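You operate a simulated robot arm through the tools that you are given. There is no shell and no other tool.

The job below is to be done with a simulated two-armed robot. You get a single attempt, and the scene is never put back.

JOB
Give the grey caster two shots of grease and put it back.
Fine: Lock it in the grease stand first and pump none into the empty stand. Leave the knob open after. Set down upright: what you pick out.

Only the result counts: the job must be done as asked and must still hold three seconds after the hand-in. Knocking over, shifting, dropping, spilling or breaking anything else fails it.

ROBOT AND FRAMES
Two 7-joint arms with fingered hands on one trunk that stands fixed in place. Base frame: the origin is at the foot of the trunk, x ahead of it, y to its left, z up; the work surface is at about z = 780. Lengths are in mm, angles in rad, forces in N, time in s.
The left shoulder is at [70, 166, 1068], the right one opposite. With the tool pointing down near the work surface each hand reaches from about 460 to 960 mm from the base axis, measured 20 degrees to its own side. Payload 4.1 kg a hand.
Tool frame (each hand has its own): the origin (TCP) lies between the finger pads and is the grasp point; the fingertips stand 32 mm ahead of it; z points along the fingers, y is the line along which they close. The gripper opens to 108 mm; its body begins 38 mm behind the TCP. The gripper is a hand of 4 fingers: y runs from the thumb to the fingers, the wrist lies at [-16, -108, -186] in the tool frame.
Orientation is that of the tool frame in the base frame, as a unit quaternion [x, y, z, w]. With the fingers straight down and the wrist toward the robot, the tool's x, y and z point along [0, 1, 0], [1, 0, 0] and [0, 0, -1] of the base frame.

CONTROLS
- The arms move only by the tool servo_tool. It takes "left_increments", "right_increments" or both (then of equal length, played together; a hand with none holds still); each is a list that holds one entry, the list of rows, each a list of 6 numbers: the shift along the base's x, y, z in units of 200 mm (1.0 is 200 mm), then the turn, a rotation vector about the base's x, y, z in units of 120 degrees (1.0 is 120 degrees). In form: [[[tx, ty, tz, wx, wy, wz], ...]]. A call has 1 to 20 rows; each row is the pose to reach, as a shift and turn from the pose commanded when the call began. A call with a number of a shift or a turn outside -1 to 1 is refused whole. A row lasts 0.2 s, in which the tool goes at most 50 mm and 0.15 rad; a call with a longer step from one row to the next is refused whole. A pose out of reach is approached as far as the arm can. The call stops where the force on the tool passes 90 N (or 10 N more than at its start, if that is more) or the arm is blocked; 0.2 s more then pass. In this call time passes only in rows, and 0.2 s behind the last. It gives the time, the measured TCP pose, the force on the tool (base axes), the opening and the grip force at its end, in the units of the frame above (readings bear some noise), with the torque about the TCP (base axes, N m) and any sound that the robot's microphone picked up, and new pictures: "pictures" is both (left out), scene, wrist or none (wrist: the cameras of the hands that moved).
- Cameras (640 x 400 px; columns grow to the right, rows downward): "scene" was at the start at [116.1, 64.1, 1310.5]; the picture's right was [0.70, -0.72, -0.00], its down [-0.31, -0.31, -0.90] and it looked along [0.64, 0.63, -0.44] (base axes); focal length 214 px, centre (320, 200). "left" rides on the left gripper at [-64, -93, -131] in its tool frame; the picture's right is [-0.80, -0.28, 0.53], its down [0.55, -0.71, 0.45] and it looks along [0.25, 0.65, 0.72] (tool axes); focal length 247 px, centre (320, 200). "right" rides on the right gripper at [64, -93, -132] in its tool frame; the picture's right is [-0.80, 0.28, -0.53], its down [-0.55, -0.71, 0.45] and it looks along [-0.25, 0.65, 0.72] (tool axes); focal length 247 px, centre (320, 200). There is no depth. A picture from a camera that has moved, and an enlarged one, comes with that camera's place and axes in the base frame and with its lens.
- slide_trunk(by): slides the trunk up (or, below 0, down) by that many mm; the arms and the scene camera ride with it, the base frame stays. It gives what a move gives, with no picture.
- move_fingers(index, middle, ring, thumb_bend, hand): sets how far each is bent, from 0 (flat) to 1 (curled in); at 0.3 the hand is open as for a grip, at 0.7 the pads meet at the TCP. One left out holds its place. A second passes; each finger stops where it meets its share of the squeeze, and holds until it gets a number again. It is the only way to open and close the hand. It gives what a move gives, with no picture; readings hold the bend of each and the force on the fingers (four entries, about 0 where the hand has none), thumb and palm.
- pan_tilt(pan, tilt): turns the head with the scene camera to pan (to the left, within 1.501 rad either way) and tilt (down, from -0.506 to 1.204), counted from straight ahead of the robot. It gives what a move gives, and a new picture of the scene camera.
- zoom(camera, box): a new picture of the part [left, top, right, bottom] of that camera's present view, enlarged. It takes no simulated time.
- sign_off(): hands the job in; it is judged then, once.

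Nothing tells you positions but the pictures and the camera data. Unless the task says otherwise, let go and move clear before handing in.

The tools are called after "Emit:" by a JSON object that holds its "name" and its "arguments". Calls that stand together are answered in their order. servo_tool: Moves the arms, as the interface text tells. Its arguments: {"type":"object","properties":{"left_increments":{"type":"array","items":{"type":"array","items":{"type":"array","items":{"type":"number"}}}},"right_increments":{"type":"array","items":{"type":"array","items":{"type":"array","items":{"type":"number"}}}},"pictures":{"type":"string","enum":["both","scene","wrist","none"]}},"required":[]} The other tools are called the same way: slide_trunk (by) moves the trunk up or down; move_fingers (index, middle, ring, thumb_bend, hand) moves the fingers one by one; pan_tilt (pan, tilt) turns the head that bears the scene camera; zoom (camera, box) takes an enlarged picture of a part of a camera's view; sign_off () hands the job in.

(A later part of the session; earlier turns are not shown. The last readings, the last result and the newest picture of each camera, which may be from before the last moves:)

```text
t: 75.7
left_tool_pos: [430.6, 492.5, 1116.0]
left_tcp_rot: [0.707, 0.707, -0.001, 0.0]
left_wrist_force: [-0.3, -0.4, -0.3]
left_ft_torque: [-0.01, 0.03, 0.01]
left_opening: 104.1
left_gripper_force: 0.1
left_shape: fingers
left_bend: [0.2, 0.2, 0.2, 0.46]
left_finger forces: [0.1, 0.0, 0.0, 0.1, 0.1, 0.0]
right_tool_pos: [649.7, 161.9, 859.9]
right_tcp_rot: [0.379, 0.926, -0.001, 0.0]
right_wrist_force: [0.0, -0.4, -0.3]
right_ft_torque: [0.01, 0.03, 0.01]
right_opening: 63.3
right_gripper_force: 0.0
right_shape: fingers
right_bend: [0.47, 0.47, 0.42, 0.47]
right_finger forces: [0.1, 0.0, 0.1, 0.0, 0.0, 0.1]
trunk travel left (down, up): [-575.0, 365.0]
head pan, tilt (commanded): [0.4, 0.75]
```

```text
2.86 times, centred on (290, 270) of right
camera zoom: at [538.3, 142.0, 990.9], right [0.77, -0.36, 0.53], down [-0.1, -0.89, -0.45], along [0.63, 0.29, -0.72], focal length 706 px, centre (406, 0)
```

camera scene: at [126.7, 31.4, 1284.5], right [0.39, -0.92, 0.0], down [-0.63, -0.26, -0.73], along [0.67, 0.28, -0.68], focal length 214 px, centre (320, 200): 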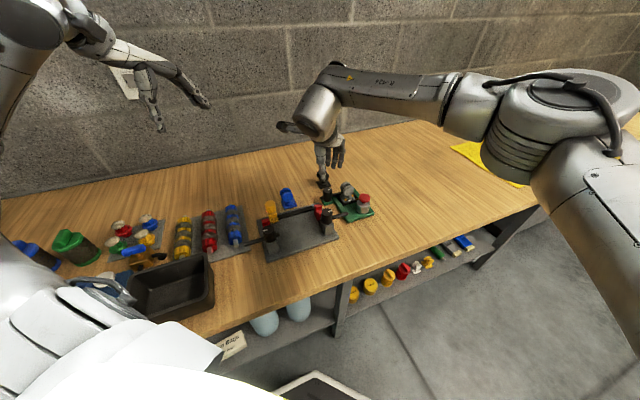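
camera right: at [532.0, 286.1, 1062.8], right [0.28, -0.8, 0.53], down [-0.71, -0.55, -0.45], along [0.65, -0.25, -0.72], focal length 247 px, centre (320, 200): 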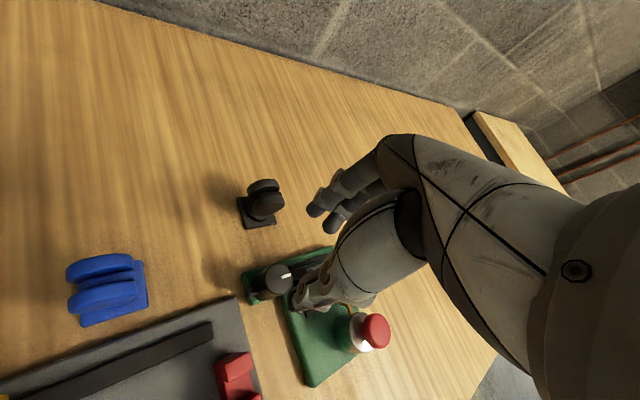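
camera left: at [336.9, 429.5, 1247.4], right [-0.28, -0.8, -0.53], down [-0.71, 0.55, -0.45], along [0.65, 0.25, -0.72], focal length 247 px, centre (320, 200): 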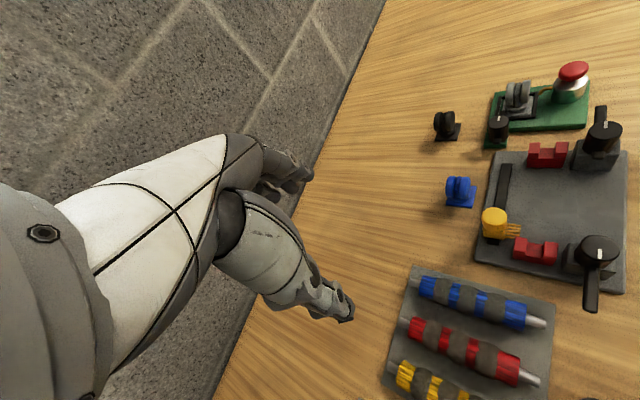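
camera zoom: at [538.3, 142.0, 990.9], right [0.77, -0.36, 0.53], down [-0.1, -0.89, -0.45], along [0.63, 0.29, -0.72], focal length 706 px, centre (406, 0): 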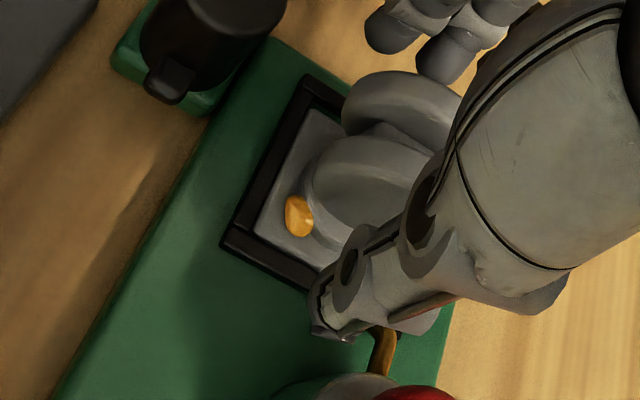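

The thumb has about 6 mm of clearance from the nozzle. I'll narrow the hand slightly and lower the rest of the way.

Emit:
{"name": "move_fingers", "arguments": {"hand": "right", "index": 0.51, "middle": 0.51, "ring": 0.45, "thumb_bend": 0.51}}

Emit:
{"name": "servo_tool", "arguments": {"right_increments": [[[0, 0, -0.03, 0, 0, 0], [0, 0, -0.06, 0, 0, 0], [0, 0, -0.095, 0, 0, 0]]], "pictures": "none"}}

Emit:
{"name": "zoom", "arguments": {"camera": "left", "box": [480, 50, 580, 130]}}

Emit:
{"name": "zoom", "arguments": {"camera": "scene", "box": [330, 165, 378, 210]}}

Emit:
{"name": "zoom", "arguments": {"camera": "right", "box": [220, 200, 360, 340]}}

```text
t: 76.7
left_tool_pos: [428.8, 493.5, 1115.4]
left_tcp_rot: [0.707, 0.707, 0.0, 0.0]
left_wrist_force: [0.6, -0.7, 0.9]
left_ft_torque: [-0.05, -0.01, 0.01]
left_opening: 104.2
left_gripper_force: 0.0
left_shape: fingers
left_bend: [0.2, 0.2, 0.2, 0.46]
left_finger forces: [0.0, 0.0, 0.0, 0.0, 0.0, 0.1]
right_tool_pos: [649.3, 161.1, 861.5]
right_tcp_rot: [0.379, 0.925, 0.0, 0.0]
right_wrist_force: [-1.0, -0.4, 0.3]
right_ft_torque: [0.0, -0.01, 0.01]
right_opening: 53.8
right_gripper_force: 0.1
right_shape: fingers
right_bend: [0.51, 0.51, 0.45, 0.51]
right_finger forces: [0.1, 0.0, 0.0, 0.0, 0.0, 0.0]
trunk travel left (down, up): [-575.0, 365.0]
head pan, tilt (commanded): [0.4, 0.75]
```

```text
t: 77.5
left_tool_pos: [429.3, 493.2, 1116.5]
left_tcp_rot: [0.707, 0.707, 0.0, 0.0]
left_wrist_force: [0.0, 0.3, 0.1]
left_ft_torque: [0.01, -0.02, -0.02]
left_opening: 104.3
left_gripper_force: 0.1
left_shape: fingers
left_bend: [0.2, 0.2, 0.2, 0.46]
left_finger forces: [0.1, 0.1, 0.1, 0.0, 0.0, 0.0]
right_tool_pos: [649.7, 161.4, 839.9]
right_tcp_rot: [0.379, 0.925, -0.001, 0.0]
right_wrist_force: [-0.1, 0.1, 0.0]
right_ft_torque: [-0.01, 0.0, 0.02]
right_opening: 53.5
right_gripper_force: 0.1
right_shape: fingers
right_bend: [0.51, 0.51, 0.45, 0.51]
right_finger forces: [0.0, 0.1, 0.0, 0.1, 0.0, 0.0]
trunk travel left (down, up): [-575.0, 365.0]
head pan, tilt (commanded): [0.4, 0.75]
```

```text
5.00 times, centred on (530, 90) of left
camera zoom: at [338.1, 428.7, 1247.2], right [-0.28, -0.8, -0.53], down [-0.71, 0.55, -0.45], along [0.65, 0.25, -0.72], focal length 1235 px, centre (-730, 750)
```

zoom: 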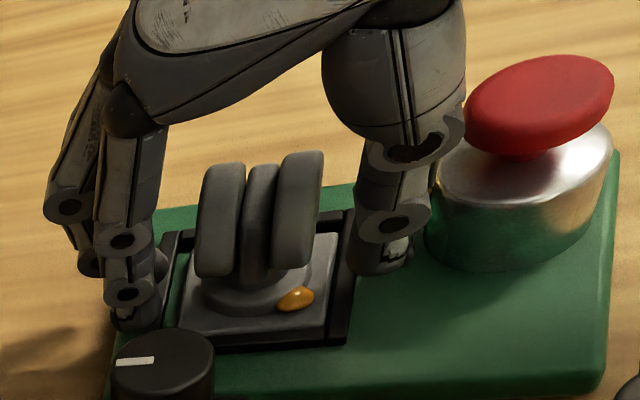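

```text
8.89 times, centred on (354, 188) of scene
camera zoom: at [127.0, 32.2, 1284.5], right [0.39, -0.92, 0.0], down [-0.63, -0.27, -0.73], along [0.67, 0.28, -0.68], focal length 1906 px, centre (18, 311)
```

zoom: 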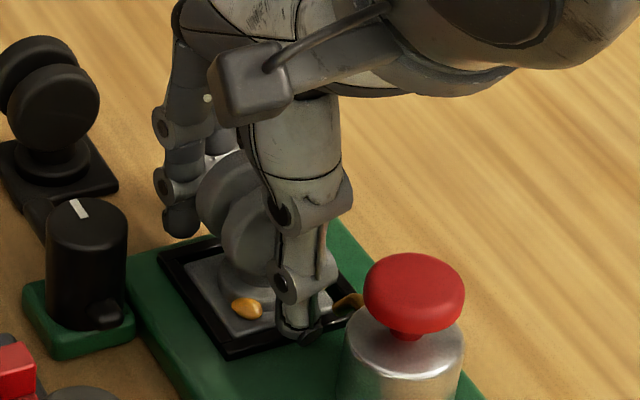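

```text
2.86 times, centred on (290, 270) of right
camera zoom: at [539.1, 140.9, 970.3], right [0.77, -0.36, 0.53], down [-0.1, -0.89, -0.45], along [0.63, 0.29, -0.72], focal length 706 px, centre (406, 0)
```

zoom: 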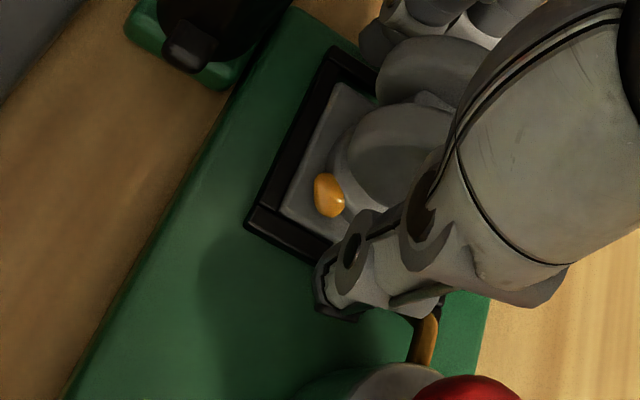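

The hand is in place with no contact and even gaps. I'll close gently first, then firm the grip.

Emit:
{"name": "move_fingers", "arguments": {"hand": "right", "index": 0.58, "middle": 0.62, "thumb_bend": 0.62}}

Emit:
{"name": "move_fingers", "arguments": {"hand": "right", "index": 0.64, "middle": 0.66, "thumb_bend": 0.67}}

Emit:
{"name": "zoom", "arguments": {"camera": "left", "box": [480, 50, 580, 130]}}

Emit:
{"name": "zoom", "arguments": {"camera": "scene", "box": [330, 165, 378, 210]}}

```text
t: 78.5
left_tool_pos: [430.4, 491.7, 1116.6]
left_tcp_rot: [0.707, 0.707, 0.001, 0.0]
left_wrist_force: [-0.3, 0.9, -0.9]
left_ft_torque: [0.02, 0.01, -0.03]
left_opening: 103.9
left_gripper_force: 0.1
left_shape: fingers
left_bend: [0.2, 0.2, 0.2, 0.46]
left_finger forces: [0.0, 0.0, 0.0, 0.0, 0.1, 0.0]
right_tool_pos: [650.1, 160.9, 838.6]
right_tcp_rot: [0.38, 0.925, 0.0, 0.0]
right_wrist_force: [0.3, -0.7, 0.4]
right_ft_torque: [0.01, -0.01, 0.06]
right_opening: 33.4
right_gripper_force: 2.1
right_shape: fingers
right_bend: [0.57, 0.6, 0.45, 0.6]
right_finger forces: [0.0, 1.7, 0.1, 0.0, 1.9, 0.0]
trunk travel left (down, up): [-575.0, 365.0]
head pan, tilt (commanded): [0.4, 0.75]
```

```text
t: 79.5
left_tool_pos: [430.7, 492.3, 1116.4]
left_tcp_rot: [0.707, 0.707, 0.0, 0.0]
left_wrist_force: [-0.1, -0.7, -0.3]
left_ft_torque: [-0.01, -0.01, 0.0]
left_opening: 104.2
left_gripper_force: 0.1
left_shape: fingers
left_bend: [0.2, 0.2, 0.2, 0.46]
left_finger forces: [0.0, 0.0, 0.1, 0.1, 0.1, 0.1]
right_tool_pos: [649.1, 161.4, 840.0]
right_tcp_rot: [0.379, 0.925, 0.001, 0.0]
right_wrist_force: [0.5, -0.3, -0.1]
right_ft_torque: [0.03, -0.03, 0.0]
right_opening: 26.4
right_gripper_force: 5.8
right_shape: fingers
right_bend: [0.62, 0.62, 0.45, 0.61]
right_finger forces: [1.6, 4.6, 0.0, 0.0, 5.9, 0.0]
trunk travel left (down, up): [-575.0, 365.0]
head pan, tilt (commanded): [0.4, 0.75]
```

```text
5.00 times, centred on (530, 90) of left
camera zoom: at [338.0, 428.7, 1247.2], right [-0.28, -0.8, -0.53], down [-0.71, 0.55, -0.45], along [0.65, 0.25, -0.72], focal length 1235 px, centre (-730, 750)
```

zoom: 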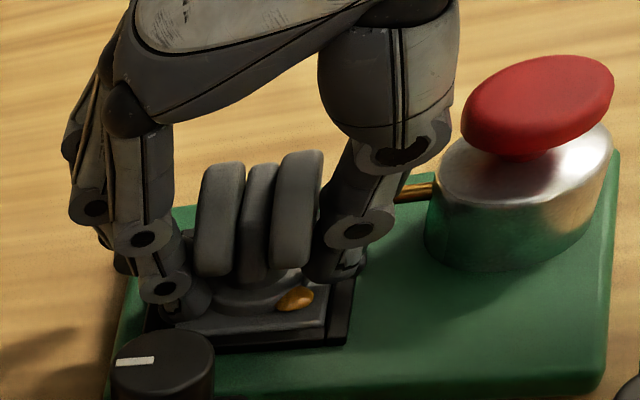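

```text
8.89 times, centred on (354, 188) of scene
camera zoom: at [127.0, 32.2, 1284.5], right [0.39, -0.92, 0.0], down [-0.63, -0.27, -0.73], along [0.67, 0.28, -0.68], focal length 1906 px, centre (18, 311)
```

zoom: 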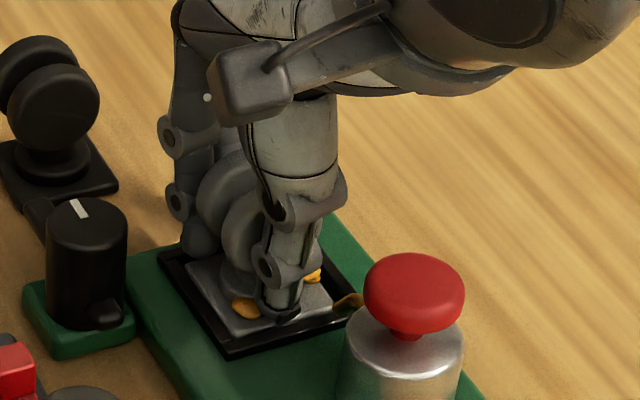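

Thumb and middle oppose squarely with a 6 N grip. I'll firm it up and lift slowly out of the nest.

Emit:
{"name": "move_fingers", "arguments": {"hand": "right", "index": 0.67, "middle": 0.72, "thumb_bend": 0.74}}

Emit:
{"name": "servo_tool", "arguments": {"right_increments": [[[0, 0, 0.01, 0, 0, 0], [0, 0, 0.03, 0, 0, 0], [0, 0, 0.06, 0, 0, 0], [0, 0, 0.1, 0, 0, 0], [0, 0, 0.15, 0, 0, 0], [0, 0, 0.15, 0, 0, 0]]], "pictures": "none"}}

Emit:
{"name": "zoom", "arguments": {"camera": "left", "box": [470, 40, 590, 130]}}

Emit:
{"name": "zoom", "arguments": {"camera": "scene", "box": [325, 155, 381, 210]}}

```text
t: 80.5
left_tool_pos: [429.9, 493.0, 1116.2]
left_tcp_rot: [0.707, 0.707, 0.001, 0.0]
left_wrist_force: [-0.4, 0.2, 0.0]
left_ft_torque: [0.01, 0.03, 0.01]
left_opening: 104.1
left_gripper_force: 0.1
left_shape: fingers
left_bend: [0.2, 0.2, 0.2, 0.46]
left_finger forces: [0.0, 0.1, 0.0, 0.0, 0.1, 0.0]
right_tool_pos: [648.9, 161.6, 840.5]
right_tcp_rot: [0.379, 0.925, 0.0, 0.0]
right_wrist_force: [0.9, 0.5, -0.1]
right_ft_torque: [-0.03, -0.06, 0.04]
right_opening: 24.6
right_gripper_force: 14.1
right_shape: fingers
right_bend: [0.64, 0.62, 0.45, 0.62]
right_finger forces: [3.5, 11.0, 0.0, 0.1, 14.2, 0.0]
trunk travel left (down, up): [-575.0, 365.0]
head pan, tilt (commanded): [0.4, 0.75]
```

```text
t: 81.8
left_tool_pos: [430.8, 494.3, 1116.5]
left_tcp_rot: [0.707, 0.707, -0.001, 0.0]
left_wrist_force: [0.2, 0.7, -0.1]
left_ft_torque: [0.01, -0.01, 0.0]
left_opening: 104.1
left_gripper_force: 0.1
left_shape: fingers
left_bend: [0.2, 0.2, 0.2, 0.46]
left_finger forces: [0.0, 0.0, 0.0, 0.0, 0.1, 0.0]
right_tool_pos: [649.5, 161.8, 870.4]
right_tcp_rot: [0.38, 0.925, 0.0, -0.001]
right_wrist_force: [0.4, -0.5, -0.4]
right_ft_torque: [0.0, -0.02, 0.0]
right_opening: 24.8
right_gripper_force: 14.3
right_shape: fingers
right_bend: [0.64, 0.62, 0.45, 0.62]
right_finger forces: [3.4, 10.7, 0.0, 0.0, 14.5, 0.0]
trunk travel left (down, up): [-575.0, 365.0]
head pan, tilt (commanded): [0.4, 0.75]
```

```text
4.44 times, centred on (530, 85) of left
camera zoom: at [338.2, 428.8, 1247.1], right [-0.28, -0.8, -0.53], down [-0.71, 0.55, -0.45], along [0.65, 0.25, -0.72], focal length 1098 px, centre (-613, 711)
```

zoom: 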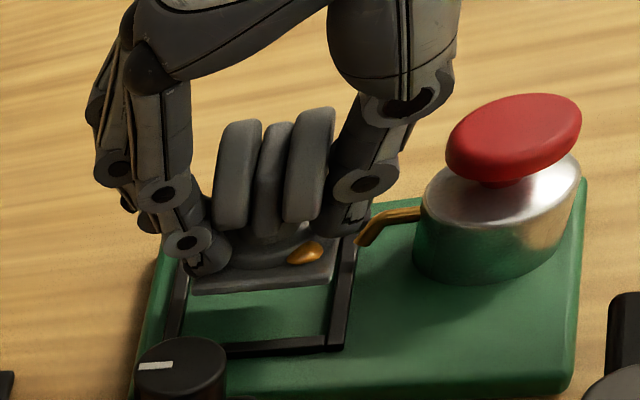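

```text
7.27 times, centred on (353, 182) of scene
camera zoom: at [127.1, 32.3, 1284.4], right [0.39, -0.92, 0.0], down [-0.63, -0.27, -0.73], along [0.67, 0.28, -0.68], focal length 1560 px, centre (80, 327)
```

zoom: 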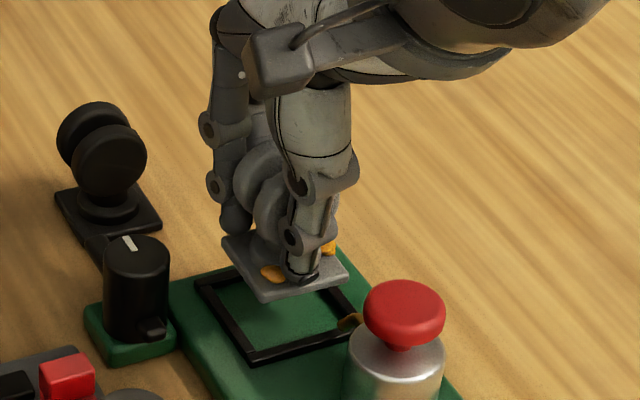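

The caster is out with its grease and the knob is untouched. I'll raise it to clear everything and carry it back over its original spot.

Emit:
{"name": "servo_tool", "arguments": {"right_increments": [[[0, 0, 0.1, 0, 0, 0], [0, 0, 0.22, 0, 0, 0], [0, 0.02, 0.33, 0, 0, 0], [-0.02, 0.12, 0.36, 0, 0, 0], [-0.045, 0.25, 0.36, 0, 0, 0], [-0.075, 0.4, 0.36, 0, 0, 0], [-0.1, 0.53, 0.36, 0, 0, 0], [-0.12, 0.63, 0.36, 0, 0, 0], [-0.128, 0.668, 0.36, 0, 0, 0], [-0.128, 0.668, 0.36, 0, 0, 0]]], "pictures": "both"}}

Emit:
{"name": "zoom", "arguments": {"camera": "left", "box": [400, 50, 528, 150]}}

Emit:
{"name": "zoom", "arguments": {"camera": "scene", "box": [280, 130, 344, 200]}}

Emit:
{"name": "zoom", "arguments": {"camera": "right", "box": [220, 200, 380, 360]}}

```text
t: 84.0
left_tool_pos: [430.5, 493.3, 1116.0]
left_tcp_rot: [0.707, 0.707, 0.0, -0.001]
left_wrist_force: [0.0, -0.1, 0.1]
left_ft_torque: [-0.01, -0.01, 0.04]
left_opening: 104.3
left_gripper_force: 0.1
left_shape: fingers
left_bend: [0.2, 0.2, 0.2, 0.46]
left_finger forces: [0.1, 0.1, 0.1, 0.0, 0.0, 0.0]
right_tool_pos: [623.5, 295.2, 941.9]
right_tcp_rot: [0.378, 0.926, 0.0, 0.001]
right_wrist_force: [0.5, -0.1, -1.6]
right_ft_torque: [-0.05, -0.01, -0.02]
right_opening: 24.7
right_gripper_force: 14.8
right_shape: fingers
right_bend: [0.64, 0.62, 0.45, 0.62]
right_finger forces: [3.2, 10.8, 0.1, 0.0, 14.4, 0.0]
trunk travel left (down, up): [-575.0, 365.0]
head pan, tilt (commanded): [0.4, 0.75]
camera scene: at [127.0, 32.2, 1284.5], right [0.39, -0.92, 0.0], down [-0.63, -0.27, -0.73], along [0.67, 0.28, -0.68], focal length 214 px, centre (320, 200)
camera right: at [511.9, 275.2, 1072.7], right [0.77, -0.36, 0.53], down [-0.1, -0.89, -0.45], along [0.63, 0.29, -0.72], focal length 247 px, centre (320, 200)
```

scene: 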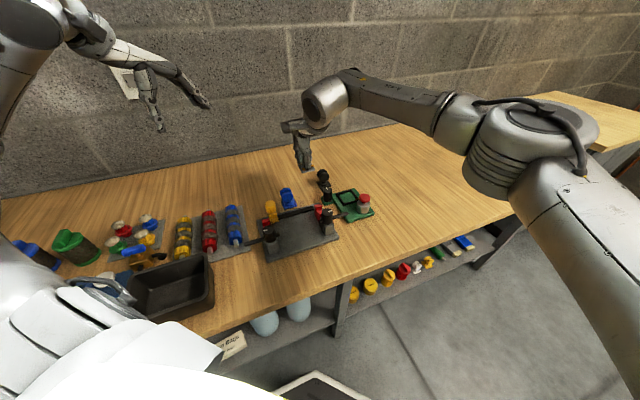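
right: 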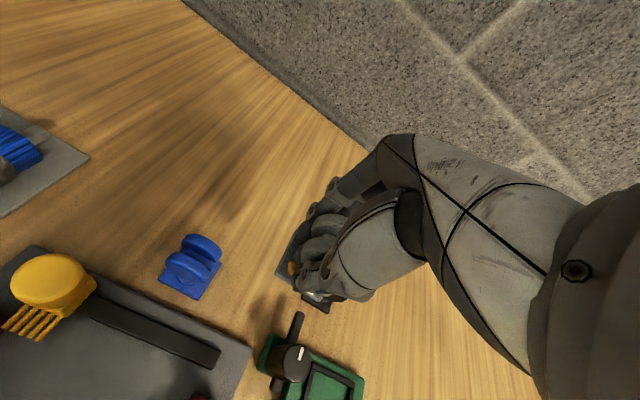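

```text
4.00 times, centred on (464, 100) of left
camera zoom: at [338.0, 428.8, 1247.2], right [-0.28, -0.8, -0.53], down [-0.71, 0.55, -0.45], along [0.65, 0.25, -0.72], focal length 988 px, centre (-256, 600)
```

zoom: 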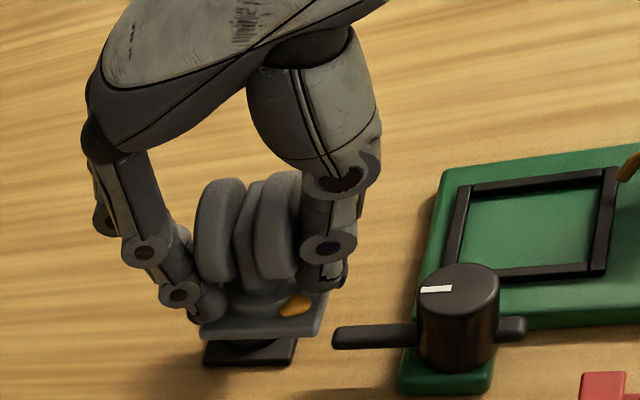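

```text
5.71 times, centred on (312, 165) of scene
camera zoom: at [127.0, 32.2, 1284.5], right [0.39, -0.92, 0.0], down [-0.63, -0.27, -0.73], along [0.67, 0.28, -0.68], focal length 1226 px, centre (366, 400)
```

zoom: 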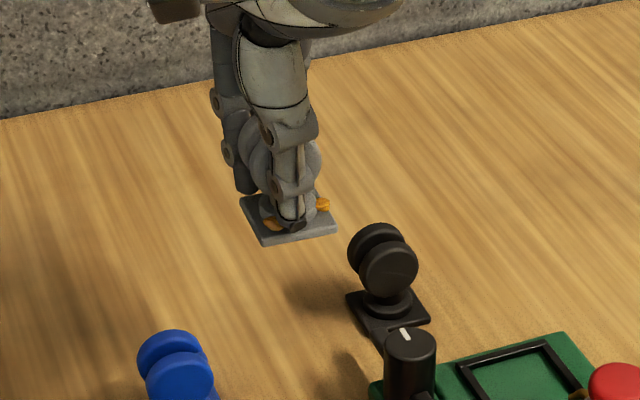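

```text
2.50 times, centred on (300, 280) of right
camera zoom: at [511.9, 275.2, 1072.7], right [0.77, -0.36, 0.53], down [-0.1, -0.89, -0.45], along [0.63, 0.29, -0.72], focal length 617 px, centre (370, 0)
```

zoom: 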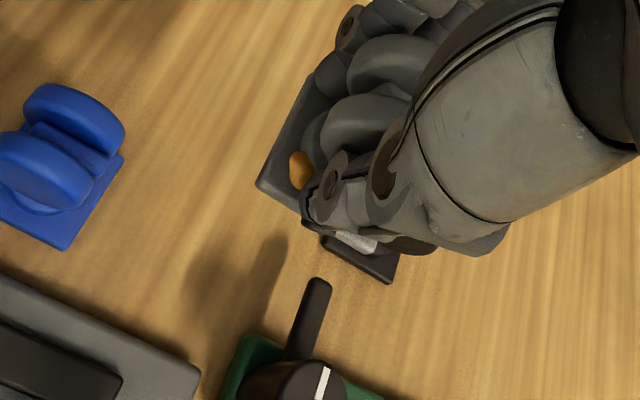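

The caster is over its home spot; it may have swung a few degrees in the grip. I'll zoom in tightly to measure the tilt before setting it down.

Emit:
{"name": "zoom", "arguments": {"camera": "scene", "box": [294, 148, 318, 178]}}

Emit:
{"name": "zoom", "arguments": {"camera": "left", "box": [430, 90, 478, 138]}}

Emit:
{"name": "zoom", "arguments": {"camera": "right", "box": [270, 220, 334, 320]}}

```text
13.33 times, centred on (306, 163) of scene
camera zoom: at [127.0, 32.2, 1284.5], right [0.39, -0.92, 0.0], down [-0.63, -0.27, -0.73], along [0.67, 0.28, -0.68], focal length 2860 px, centre (507, 693)
```

zoom: 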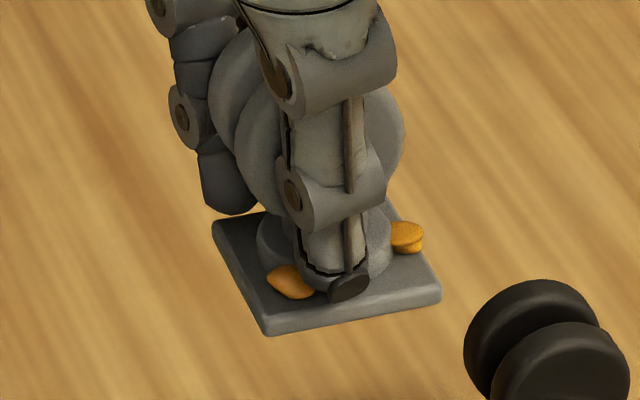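

```text
8.33 times, centred on (454, 114) of left
camera zoom: at [338.0, 428.8, 1247.2], right [-0.28, -0.8, -0.53], down [-0.71, 0.55, -0.45], along [0.65, 0.25, -0.72], focal length 2058 px, centre (-797, 917)
```

zoom: 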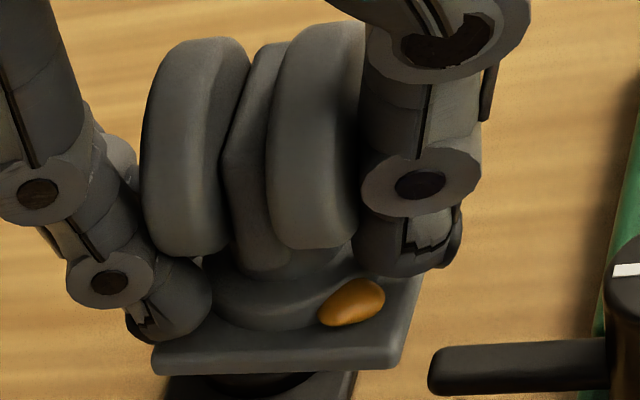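

```text
4.00 times, centred on (302, 270) of right
camera zoom: at [511.9, 275.2, 1072.7], right [0.77, -0.36, 0.53], down [-0.1, -0.89, -0.45], along [0.63, 0.29, -0.72], focal length 988 px, centre (392, -80)
```

zoom: 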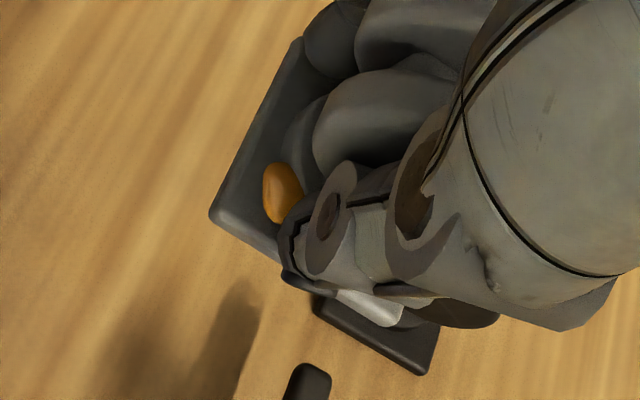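

The plate is level within about 1–2° and only turned about 3° clockwise. I'll correct that yaw and a 2 mm offset while lowering to just above the table.

Emit:
{"name": "servo_tool", "arguments": {"right_increments": [[[0.004, -0.001, -0.1, 0, 0, 0.01], [0.009, -0.0025, -0.2, 0, 0, 0.023], [0.009, -0.0025, -0.3, 0, 0, 0.023], [0.009, -0.0025, -0.4, 0, 0, 0.023], [0.009, -0.0025, -0.48, 0, 0, 0.023]]], "pictures": "none"}}

Emit:
{"name": "zoom", "arguments": {"camera": "scene", "box": [288, 160, 336, 200]}}

Emit:
{"name": "zoom", "arguments": {"camera": "left", "box": [420, 90, 500, 170]}}

Emit:
{"name": "zoom", "arguments": {"camera": "right", "box": [230, 210, 370, 350]}}

```text
t: 85.2
left_tool_pos: [430.8, 493.0, 1115.8]
left_tcp_rot: [0.707, 0.707, 0.0, -0.001]
left_wrist_force: [0.9, 0.3, -0.4]
left_ft_torque: [0.05, 0.03, 0.02]
left_opening: 104.0
left_gripper_force: 0.0
left_shape: fingers
left_bend: [0.2, 0.2, 0.2, 0.46]
left_finger forces: [0.1, 0.1, 0.0, 0.1, 0.1, 0.0]
right_tool_pos: [625.8, 294.8, 847.4]
right_tcp_rot: [0.356, 0.934, -0.001, 0.0]
right_wrist_force: [1.0, 0.0, -1.4]
right_ft_torque: [0.01, -0.01, 0.0]
right_opening: 24.5
right_gripper_force: 14.1
right_shape: fingers
right_bend: [0.64, 0.62, 0.45, 0.62]
right_finger forces: [3.3, 10.8, 0.0, 0.0, 14.4, 0.0]
trunk travel left (down, up): [-575.0, 365.0]
head pan, tilt (commanded): [0.4, 0.75]
```

```text
10.00 times, centred on (312, 180) of scene
camera zoom: at [127.1, 32.4, 1284.5], right [0.39, -0.92, 0.0], down [-0.63, -0.27, -0.73], along [0.67, 0.28, -0.68], focal length 2145 px, centre (400, 400)
```

zoom: 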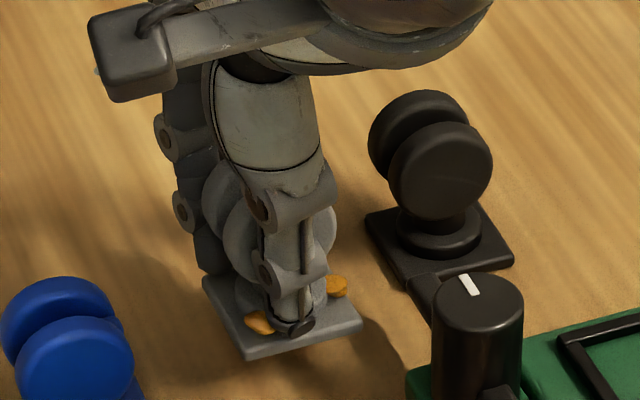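

```text
5.00 times, centred on (460, 130) of left
camera zoom: at [338.2, 429.0, 1247.1], right [-0.28, -0.8, -0.53], down [-0.71, 0.55, -0.45], along [0.65, 0.25, -0.72], focal length 1235 px, centre (-380, 550)
```

zoom: 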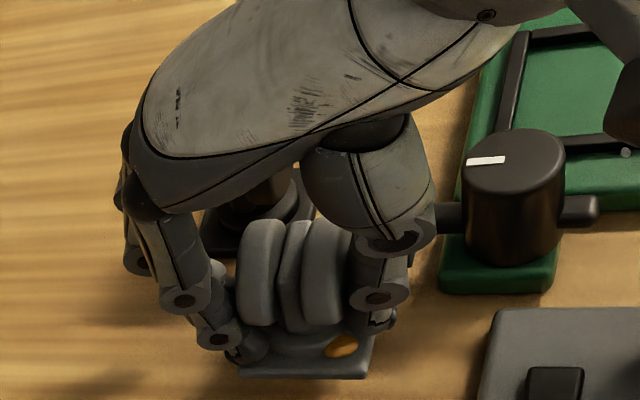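

```text
2.86 times, centred on (300, 280) of right
camera zoom: at [516.0, 269.3, 976.9], right [0.78, -0.32, 0.53], down [-0.06, -0.89, -0.45], along [0.62, 0.32, -0.72], focal length 706 px, centre (377, -29)
```

zoom: 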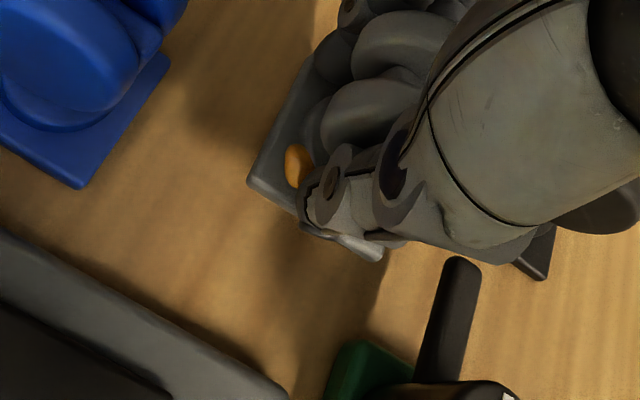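

The caster is now just above its home spot, clear of the blue caster and the lever. I'll lower gently to the table, watching for contact.

Emit:
{"name": "servo_tool", "arguments": {"right_increments": [[[0, 0, -0.015, 0, 0, 0], [0, 0, -0.03, 0, 0, 0], [0, 0, -0.045, 0, 0, 0], [0, 0, -0.055, 0, 0, 0]]], "pictures": "none"}}

```text
t: 86.2
left_tool_pos: [429.8, 493.7, 1116.3]
left_tcp_rot: [0.707, 0.707, 0.0, 0.0]
left_wrist_force: [-0.9, -0.9, 0.1]
left_ft_torque: [0.03, 0.0, -0.01]
left_opening: 104.2
left_gripper_force: 0.0
left_shape: fingers
left_bend: [0.2, 0.2, 0.2, 0.46]
left_finger forces: [0.0, 0.0, 0.1, 0.0, 0.1, 0.0]
right_tool_pos: [626.5, 295.6, 836.9]
right_tcp_rot: [0.357, 0.934, 0.0, 0.0]
right_wrist_force: [1.0, 0.5, -1.3]
right_ft_torque: [0.0, 0.0, 0.01]
right_opening: 24.4
right_gripper_force: 14.2
right_shape: fingers
right_bend: [0.64, 0.62, 0.45, 0.62]
right_finger forces: [3.1, 10.7, 0.0, 0.1, 14.4, 0.1]
trunk travel left (down, up): [-575.0, 365.0]
head pan, tilt (commanded): [0.4, 0.75]
```

Emit:
{"name": "servo_tool", "arguments": {"right_increments": [[[0, 0, -0.008, 0, 0, 0], [0, 0, -0.016, 0, 0, 0], [0, 0, -0.022, 0, 0, 0]]], "pictures": "none"}}

Emit:
{"name": "zoom", "arguments": {"camera": "scene", "box": [292, 168, 332, 200]}}

Emit:
{"name": "zoom", "arguments": {"camera": "left", "box": [430, 110, 490, 170]}}

```text
t: 87.0
left_tool_pos: [429.7, 494.1, 1114.9]
left_tcp_rot: [0.707, 0.708, 0.0, 0.001]
left_wrist_force: [-0.2, -0.4, -1.0]
left_ft_torque: [0.01, -0.01, -0.03]
left_opening: 104.4
left_gripper_force: 0.1
left_shape: fingers
left_bend: [0.2, 0.2, 0.2, 0.46]
left_finger forces: [0.0, 0.0, 0.0, 0.0, 0.1, 0.0]
right_tool_pos: [624.6, 294.1, 830.5]
right_tcp_rot: [0.357, 0.934, 0.0, -0.001]
right_wrist_force: [0.1, 0.7, -0.1]
right_ft_torque: [0.0, 0.03, -0.02]
right_opening: 24.6
right_gripper_force: 14.3
right_shape: fingers
right_bend: [0.64, 0.62, 0.45, 0.62]
right_finger forces: [3.2, 10.9, 0.1, 0.1, 14.3, 0.0]
trunk travel left (down, up): [-575.0, 365.0]
head pan, tilt (commanded): [0.4, 0.75]
```

```text
12.50 times, centred on (312, 184) of scene
camera zoom: at [127.0, 32.3, 1284.5], right [0.39, -0.92, 0.0], down [-0.63, -0.27, -0.73], along [0.67, 0.28, -0.68], focal length 2681 px, centre (420, 400)
```

zoom: 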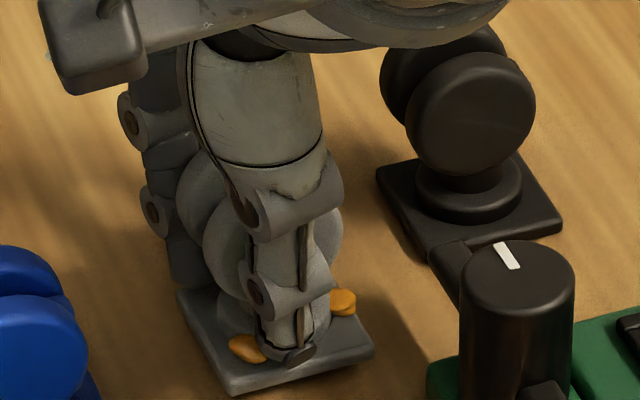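

```text
6.67 times, centred on (460, 140) of left
camera zoom: at [338.0, 428.9, 1247.1], right [-0.28, -0.8, -0.53], down [-0.71, 0.55, -0.45], along [0.65, 0.25, -0.72], focal length 1646 px, centre (-613, 600)
```

zoom: 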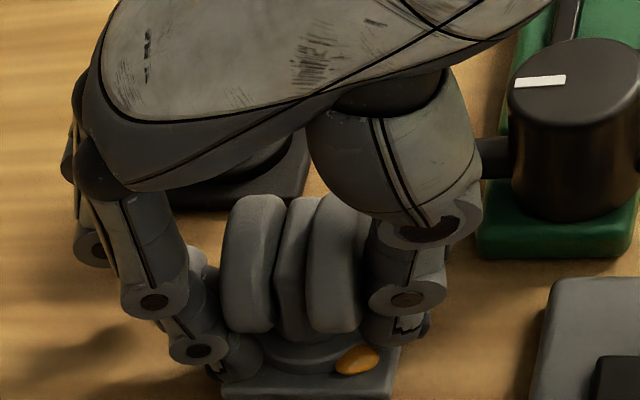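

No contact yet at z 830.5. I'll keep easing down in small steps.

Emit:
{"name": "servo_tool", "arguments": {"right_increments": [[[0, 0, -0.006, 0, 0, 0], [0, 0, -0.012, 0, 0, 0]]], "pictures": "none"}}

```text
t: 87.7
left_tool_pos: [430.6, 493.6, 1116.2]
left_tcp_rot: [0.707, 0.707, 0.0, 0.0]
left_wrist_force: [0.1, 0.2, 0.4]
left_ft_torque: [0.03, 0.01, 0.0]
left_opening: 104.1
left_gripper_force: 0.0
left_shape: fingers
left_bend: [0.2, 0.2, 0.2, 0.46]
left_finger forces: [0.0, 0.1, 0.0, 0.1, 0.1, 0.0]
right_tool_pos: [626.3, 294.3, 829.4]
right_tcp_rot: [0.357, 0.934, 0.0, -0.001]
right_wrist_force: [1.0, 0.3, -1.2]
right_ft_torque: [-0.01, 0.0, -0.04]
right_opening: 24.6
right_gripper_force: 14.5
right_shape: fingers
right_bend: [0.64, 0.62, 0.45, 0.62]
right_finger forces: [3.3, 10.8, 0.0, 0.0, 14.3, 0.0]
trunk travel left (down, up): [-575.0, 365.0]
head pan, tilt (commanded): [0.4, 0.75]
```

Emit:
{"name": "servo_tool", "arguments": {"right_increments": [[[0, 0, -0.006, 0, 0, 0], [0, 0, -0.012, 0, 0, 0]]], "pictures": "none"}}

Emit:
{"name": "zoom", "arguments": {"camera": "left", "box": [430, 120, 490, 170]}}

Emit:
{"name": "zoom", "arguments": {"camera": "scene", "box": [296, 180, 328, 204]}}

```text
t: 88.2
left_tool_pos: [431.2, 493.1, 1116.0]
left_tcp_rot: [0.706, 0.708, -0.001, 0.0]
left_wrist_force: [0.4, 0.0, 0.2]
left_ft_torque: [-0.01, -0.01, 0.03]
left_opening: 104.1
left_gripper_force: 0.1
left_shape: fingers
left_bend: [0.2, 0.2, 0.2, 0.46]
left_finger forces: [0.0, 0.1, 0.0, 0.0, 0.0, 0.0]
right_tool_pos: [625.6, 294.3, 827.4]
right_tcp_rot: [0.357, 0.934, 0.0, -0.001]
right_wrist_force: [0.1, 0.6, -0.1]
right_ft_torque: [-0.02, -0.02, -0.02]
right_opening: 24.4
right_gripper_force: 14.2
right_shape: fingers
right_bend: [0.64, 0.62, 0.45, 0.62]
right_finger forces: [3.3, 10.8, 0.0, 0.0, 14.3, 0.0]
trunk travel left (down, up): [-575.0, 365.0]
head pan, tilt (commanded): [0.4, 0.75]
```

```text
8.00 times, centred on (460, 145) of left
camera zoom: at [338.0, 428.8, 1247.2], right [-0.28, -0.8, -0.53], down [-0.71, 0.55, -0.45], along [0.65, 0.25, -0.72], focal length 1976 px, centre (-800, 640)
```

zoom: 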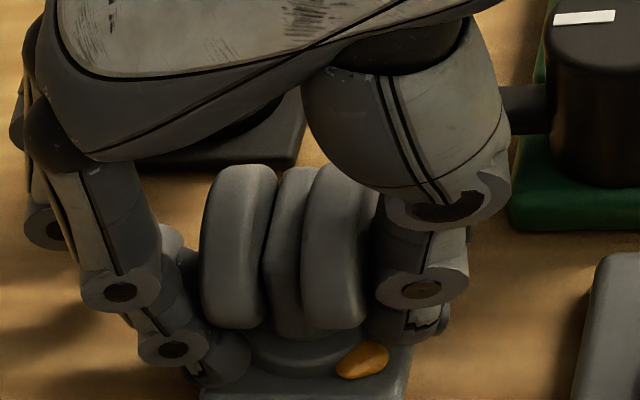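

```text
16.00 times, centred on (312, 192) of scene
camera zoom: at [127.0, 32.3, 1284.5], right [0.39, -0.92, 0.0], down [-0.63, -0.27, -0.73], along [0.67, 0.28, -0.68], focal length 3432 px, centre (448, 328)
```

zoom: 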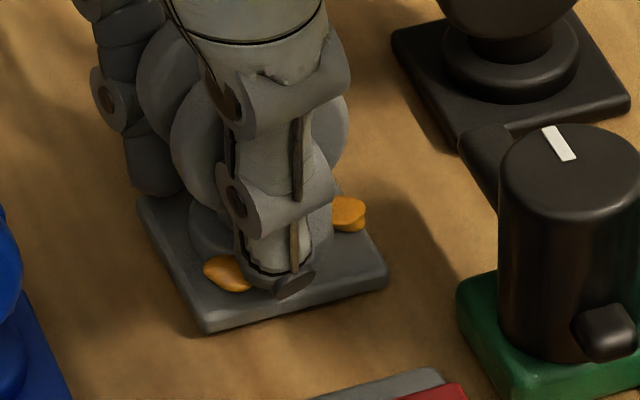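

Emit:
{"name": "servo_tool", "arguments": {"right_increments": [[[0, 0, -0.005, 0, 0, 0], [0, 0, -0.01, 0, 0, 0]]], "pictures": "none"}}

```text
t: 88.8
left_tool_pos: [430.1, 493.7, 1115.9]
left_tcp_rot: [0.707, 0.707, 0.0, -0.001]
left_wrist_force: [-0.3, 0.1, 0.2]
left_ft_torque: [-0.01, 0.0, 0.0]
left_opening: 104.4
left_gripper_force: 0.1
left_shape: fingers
left_bend: [0.2, 0.2, 0.2, 0.46]
left_finger forces: [0.0, 0.0, 0.0, 0.0, 0.0, 0.1]
right_tool_pos: [626.6, 294.7, 825.9]
right_tcp_rot: [0.356, 0.934, -0.001, 0.0]
right_wrist_force: [-0.3, -0.1, 1.6]
right_ft_torque: [-0.06, -0.01, 0.02]
right_opening: 24.8
right_gripper_force: 15.2
right_shape: fingers
right_bend: [0.64, 0.62, 0.45, 0.62]
right_finger forces: [3.8, 11.3, 0.1, 0.0, 14.7, 0.0]
trunk travel left (down, up): [-575.0, 365.0]
head pan, tilt (commanded): [0.4, 0.75]
```

First contact with the table shows at z 826. One more small step to seat the plate.

Emit:
{"name": "servo_tool", "arguments": {"right_increments": [[[0, 0, -0.004, 0, 0, 0], [0, 0, -0.008, 0, 0, 0]]], "pictures": "none"}}

Emit:
{"name": "zoom", "arguments": {"camera": "scene", "box": [296, 180, 328, 204]}}

Emit:
{"name": "zoom", "arguments": {"camera": "left", "box": [430, 120, 500, 180]}}

```text
t: 89.5
left_tool_pos: [429.9, 492.7, 1116.1]
left_tcp_rot: [0.706, 0.708, 0.0, -0.001]
left_wrist_force: [-0.2, -0.4, 0.0]
left_ft_torque: [-0.03, 0.01, 0.03]
left_opening: 104.2
left_gripper_force: 0.0
left_shape: fingers
left_bend: [0.2, 0.2, 0.2, 0.46]
left_finger forces: [0.1, 0.0, 0.1, 0.0, 0.0, 0.0]
right_tool_pos: [624.7, 294.6, 825.1]
right_tcp_rot: [0.356, 0.934, 0.001, 0.0]
right_wrist_force: [1.3, 0.8, 9.8]
right_ft_torque: [-0.06, -0.01, 0.02]
right_opening: 24.5
right_gripper_force: 15.3
right_shape: fingers
right_bend: [0.64, 0.62, 0.45, 0.63]
right_finger forces: [3.6, 12.4, 0.0, 0.1, 14.9, 0.0]
trunk travel left (down, up): [-575.0, 365.0]
head pan, tilt (commanded): [0.4, 0.75]
```

```text
16.00 times, centred on (312, 192) of scene
camera zoom: at [125.8, 31.8, 1284.7], right [0.39, -0.92, 0.0], down [-0.63, -0.27, -0.73], along [0.67, 0.28, -0.68], focal length 3432 px, centre (448, 328)
```

zoom: 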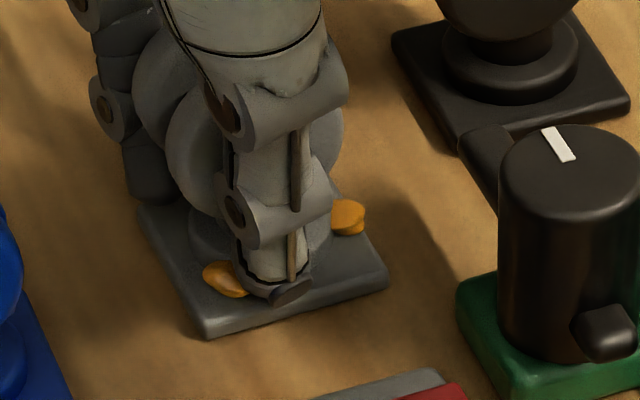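

```text
6.67 times, centred on (465, 150) of left
camera zoom: at [336.9, 428.3, 1247.8], right [-0.28, -0.8, -0.53], down [-0.71, 0.55, -0.45], along [0.65, 0.25, -0.72], focal length 1646 px, centre (-647, 533)
```

zoom: 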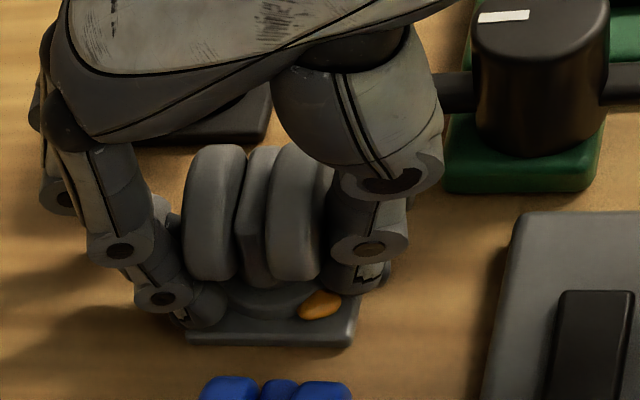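

The plate is on the table with about 10 N of press. I'll release gently.

Emit:
{"name": "servo_tool", "arguments": {"right_increments": [[[0, 0, 0.003, 0, 0, 0], [0, 0, 0.005, 0, 0, 0]]], "pictures": "none"}}

Emit:
{"name": "move_fingers", "arguments": {"hand": "right", "index": 0.56, "middle": 0.57, "thumb_bend": 0.57}}

Emit:
{"name": "move_fingers", "arguments": {"hand": "right", "index": 0.49, "middle": 0.49, "thumb_bend": 0.49}}

Emit:
{"name": "zoom", "arguments": {"camera": "scene", "box": [292, 168, 332, 204]}}

Emit:
{"name": "zoom", "arguments": {"camera": "left", "box": [430, 110, 500, 180]}}

```text
t: 90.0
left_tool_pos: [429.9, 492.6, 1116.5]
left_tcp_rot: [0.707, 0.708, -0.001, 0.0]
left_wrist_force: [-0.7, -0.4, 0.4]
left_ft_torque: [0.0, 0.01, -0.03]
left_opening: 104.3
left_gripper_force: 0.0
left_shape: fingers
left_bend: [0.2, 0.2, 0.2, 0.46]
left_finger forces: [0.0, 0.2, 0.0, 0.0, 0.0, 0.1]
right_tool_pos: [626.1, 295.7, 824.6]
right_tcp_rot: [0.357, 0.934, 0.001, 0.0]
right_wrist_force: [0.9, 0.3, 7.1]
right_ft_torque: [-0.04, -0.02, 0.05]
right_opening: 24.1
right_gripper_force: 14.7
right_shape: fingers
right_bend: [0.64, 0.62, 0.45, 0.63]
right_finger forces: [3.8, 12.2, 0.0, 0.0, 14.5, 0.0]
trunk travel left (down, up): [-575.0, 365.0]
head pan, tilt (commanded): [0.4, 0.75]
```

```text
t: 91.0
left_tool_pos: [430.3, 493.8, 1114.8]
left_tcp_rot: [0.707, 0.707, 0.001, 0.0]
left_wrist_force: [0.3, 0.0, -0.6]
left_ft_torque: [0.0, -0.01, 0.0]
left_opening: 104.2
left_gripper_force: 0.1
left_shape: fingers
left_bend: [0.2, 0.2, 0.2, 0.46]
left_finger forces: [0.1, 0.0, 0.1, 0.0, 0.1, 0.1]
right_tool_pos: [626.2, 294.8, 824.1]
right_tcp_rot: [0.356, 0.934, 0.0, 0.0]
right_wrist_force: [0.1, 0.0, -0.1]
right_ft_torque: [0.0, 0.0, -0.01]
right_opening: 39.2
right_gripper_force: 0.0
right_shape: fingers
right_bend: [0.56, 0.56, 0.45, 0.56]
right_finger forces: [0.1, 0.0, 0.0, 0.1, 0.1, 0.1]
trunk travel left (down, up): [-575.0, 365.0]
head pan, tilt (commanded): [0.4, 0.75]
```

```text
t: 92.0
left_tool_pos: [429.8, 493.5, 1116.5]
left_tcp_rot: [0.707, 0.707, 0.0, 0.0]
left_wrist_force: [0.9, 0.2, 0.2]
left_ft_torque: [0.01, -0.02, -0.05]
left_opening: 104.0
left_gripper_force: 0.0
left_shape: fingers
left_bend: [0.2, 0.2, 0.2, 0.46]
left_finger forces: [0.1, 0.1, 0.0, 0.0, 0.0, 0.0]
right_tool_pos: [626.0, 294.6, 823.4]
right_tcp_rot: [0.356, 0.934, 0.0, 0.0]
right_wrist_force: [-0.3, 0.7, 0.7]
right_ft_torque: [-0.01, 0.01, 0.01]
right_opening: 58.1
right_gripper_force: 0.1
right_shape: fingers
right_bend: [0.49, 0.49, 0.45, 0.49]
right_finger forces: [0.0, 0.0, 0.0, 0.1, 0.0, 0.0]
trunk travel left (down, up): [-575.0, 365.0]
head pan, tilt (commanded): [0.4, 0.75]
```

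```text
11.11 times, centred on (312, 186) of scene
camera zoom: at [126.8, 32.3, 1284.5], right [0.39, -0.92, 0.0], down [-0.63, -0.27, -0.73], along [0.67, 0.28, -0.68], focal length 2383 px, centre (409, 356)
```

zoom: 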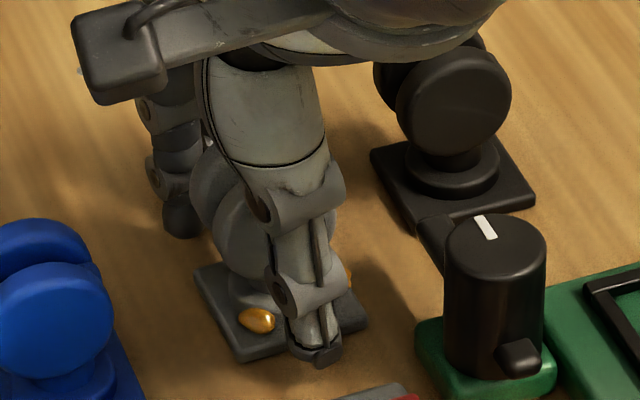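

```text
5.71 times, centred on (465, 145) of left
camera zoom: at [337.9, 428.8, 1247.2], right [-0.28, -0.8, -0.53], down [-0.71, 0.55, -0.45], along [0.65, 0.25, -0.72], focal length 1411 px, centre (-509, 514)
```

zoom: 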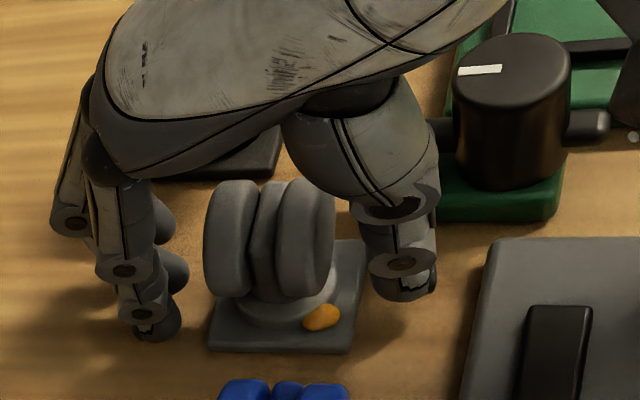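

The caster stands free and upright at its home spot. I'll lift the hand straight up and then move it away to the right side.

Emit:
{"name": "servo_tool", "arguments": {"right_increments": [[[0, 0, 0.05, 0, 0, 0], [0, 0, 0.12, 0, 0, 0], [0, 0, 0.25, 0, 0, 0], [0, 0, 0.42, 0, 0, 0], [0, 0, 0.6, 0, 0, 0]]], "pictures": "none"}}

Emit:
{"name": "servo_tool", "arguments": {"right_increments": [[[-0.06, -0.14, 0.05, 0, 0, -0.02], [-0.12, -0.3, 0.1, 0, 0, -0.05], [-0.2, -0.46, 0.15, 0, 0, -0.08], [-0.28, -0.62, 0.2, 0, 0, -0.11], [-0.36, -0.78, 0.25, 0, 0, -0.14], [-0.43, -0.9, 0.3, 0, 0, -0.17], [-0.48, -1.0, 0.35, 0, 0, -0.2]]], "pictures": "scene"}}

Emit:
{"name": "zoom", "arguments": {"camera": "scene", "box": [276, 150, 396, 225]}}

Emit:
{"name": "zoom", "arguments": {"camera": "left", "box": [400, 50, 600, 210]}}

Emit:
{"name": "zoom", "arguments": {"camera": "scene", "box": [290, 168, 338, 204]}}

```text
t: 93.2
left_tool_pos: [429.9, 494.1, 1116.3]
left_tcp_rot: [0.707, 0.707, 0.0, -0.001]
left_wrist_force: [-0.7, 0.5, -0.2]
left_ft_torque: [-0.01, -0.06, -0.03]
left_opening: 104.2
left_gripper_force: 0.1
left_shape: fingers
left_bend: [0.2, 0.2, 0.2, 0.46]
left_finger forces: [0.1, 0.0, 0.0, 0.1, 0.1, 0.0]
right_tool_pos: [623.8, 296.5, 945.2]
right_tcp_rot: [0.357, 0.934, 0.0, -0.001]
right_wrist_force: [-0.4, -0.4, 0.9]
right_ft_torque: [0.0, -0.02, -0.01]
right_opening: 58.0
right_gripper_force: 0.1
right_shape: fingers
right_bend: [0.49, 0.49, 0.45, 0.49]
right_finger forces: [0.1, 0.0, 0.0, 0.0, 0.0, 0.0]
trunk travel left (down, up): [-575.0, 365.0]
head pan, tilt (commanded): [0.4, 0.75]
```

```text
t: 94.8
left_tool_pos: [429.8, 491.8, 1115.7]
left_tcp_rot: [0.707, 0.707, 0.001, -0.001]
left_wrist_force: [-0.1, 0.3, 0.4]
left_ft_torque: [0.03, -0.01, 0.01]
left_opening: 104.3
left_gripper_force: 0.1
left_shape: fingers
left_bend: [0.2, 0.2, 0.2, 0.46]
left_finger forces: [0.0, 0.0, 0.0, 0.1, 0.0, 0.0]
right_tool_pos: [529.1, 94.8, 1014.8]
right_tcp_rot: [0.544, 0.839, 0.0, 0.0]
right_wrist_force: [-0.7, -1.0, 0.1]
right_ft_torque: [0.02, -0.02, -0.01]
right_opening: 57.9
right_gripper_force: 0.0
right_shape: fingers
right_bend: [0.49, 0.49, 0.45, 0.49]
right_finger forces: [0.0, 0.1, 0.0, 0.1, 0.0, 0.0]
trunk travel left (down, up): [-575.0, 365.0]
head pan, tilt (commanded): [0.4, 0.75]
camera scene: at [126.3, 31.6, 1284.5], right [0.39, -0.92, 0.0], down [-0.63, -0.27, -0.73], along [0.67, 0.28, -0.68], focal length 214 px, centre (320, 200)
```

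scene: 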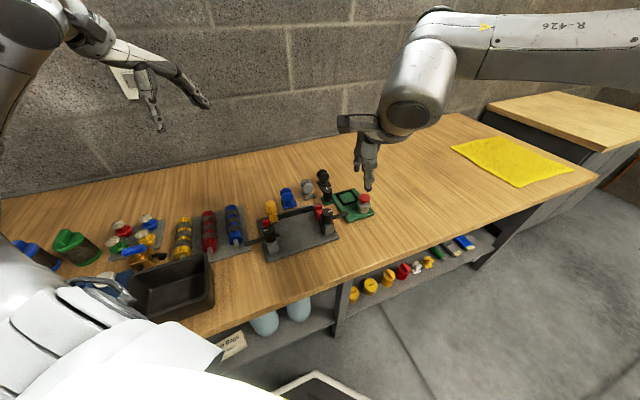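

```text
5.33 times, centred on (336, 188) of scene
camera zoom: at [126.3, 31.6, 1284.5], right [0.39, -0.92, 0.0], down [-0.63, -0.27, -0.73], along [0.67, 0.28, -0.68], focal length 1144 px, centre (235, 267)
```

zoom: 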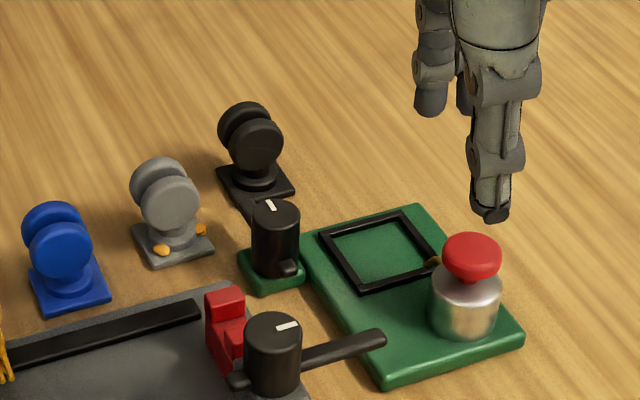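

```text
2.50 times, centred on (500, 130) of left
camera zoom: at [337.3, 428.2, 1247.6], right [-0.28, -0.8, -0.53], down [-0.71, 0.55, -0.45], along [0.65, 0.25, -0.72], focal length 617 px, centre (-130, 375)
```

zoom: 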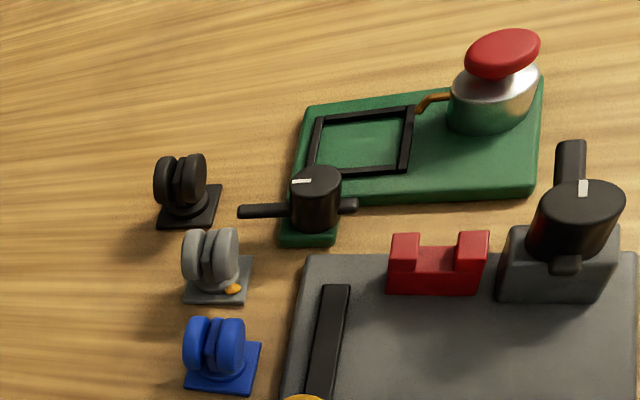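

```text
11.11 times, centred on (314, 186) of scene
camera zoom: at [126.3, 31.6, 1284.5], right [0.39, -0.92, 0.0], down [-0.63, -0.27, -0.73], along [0.67, 0.28, -0.68], focal length 2383 px, centre (387, 356)
```

zoom: 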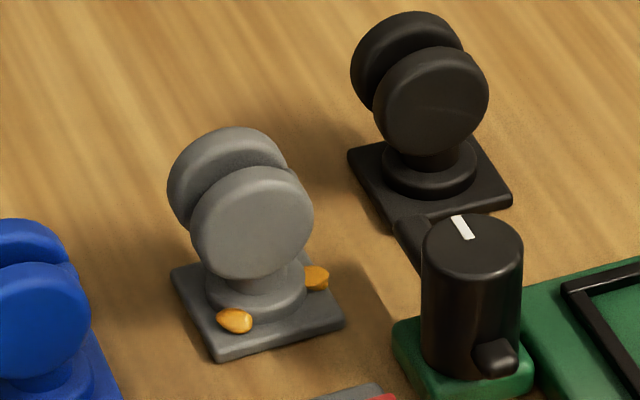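

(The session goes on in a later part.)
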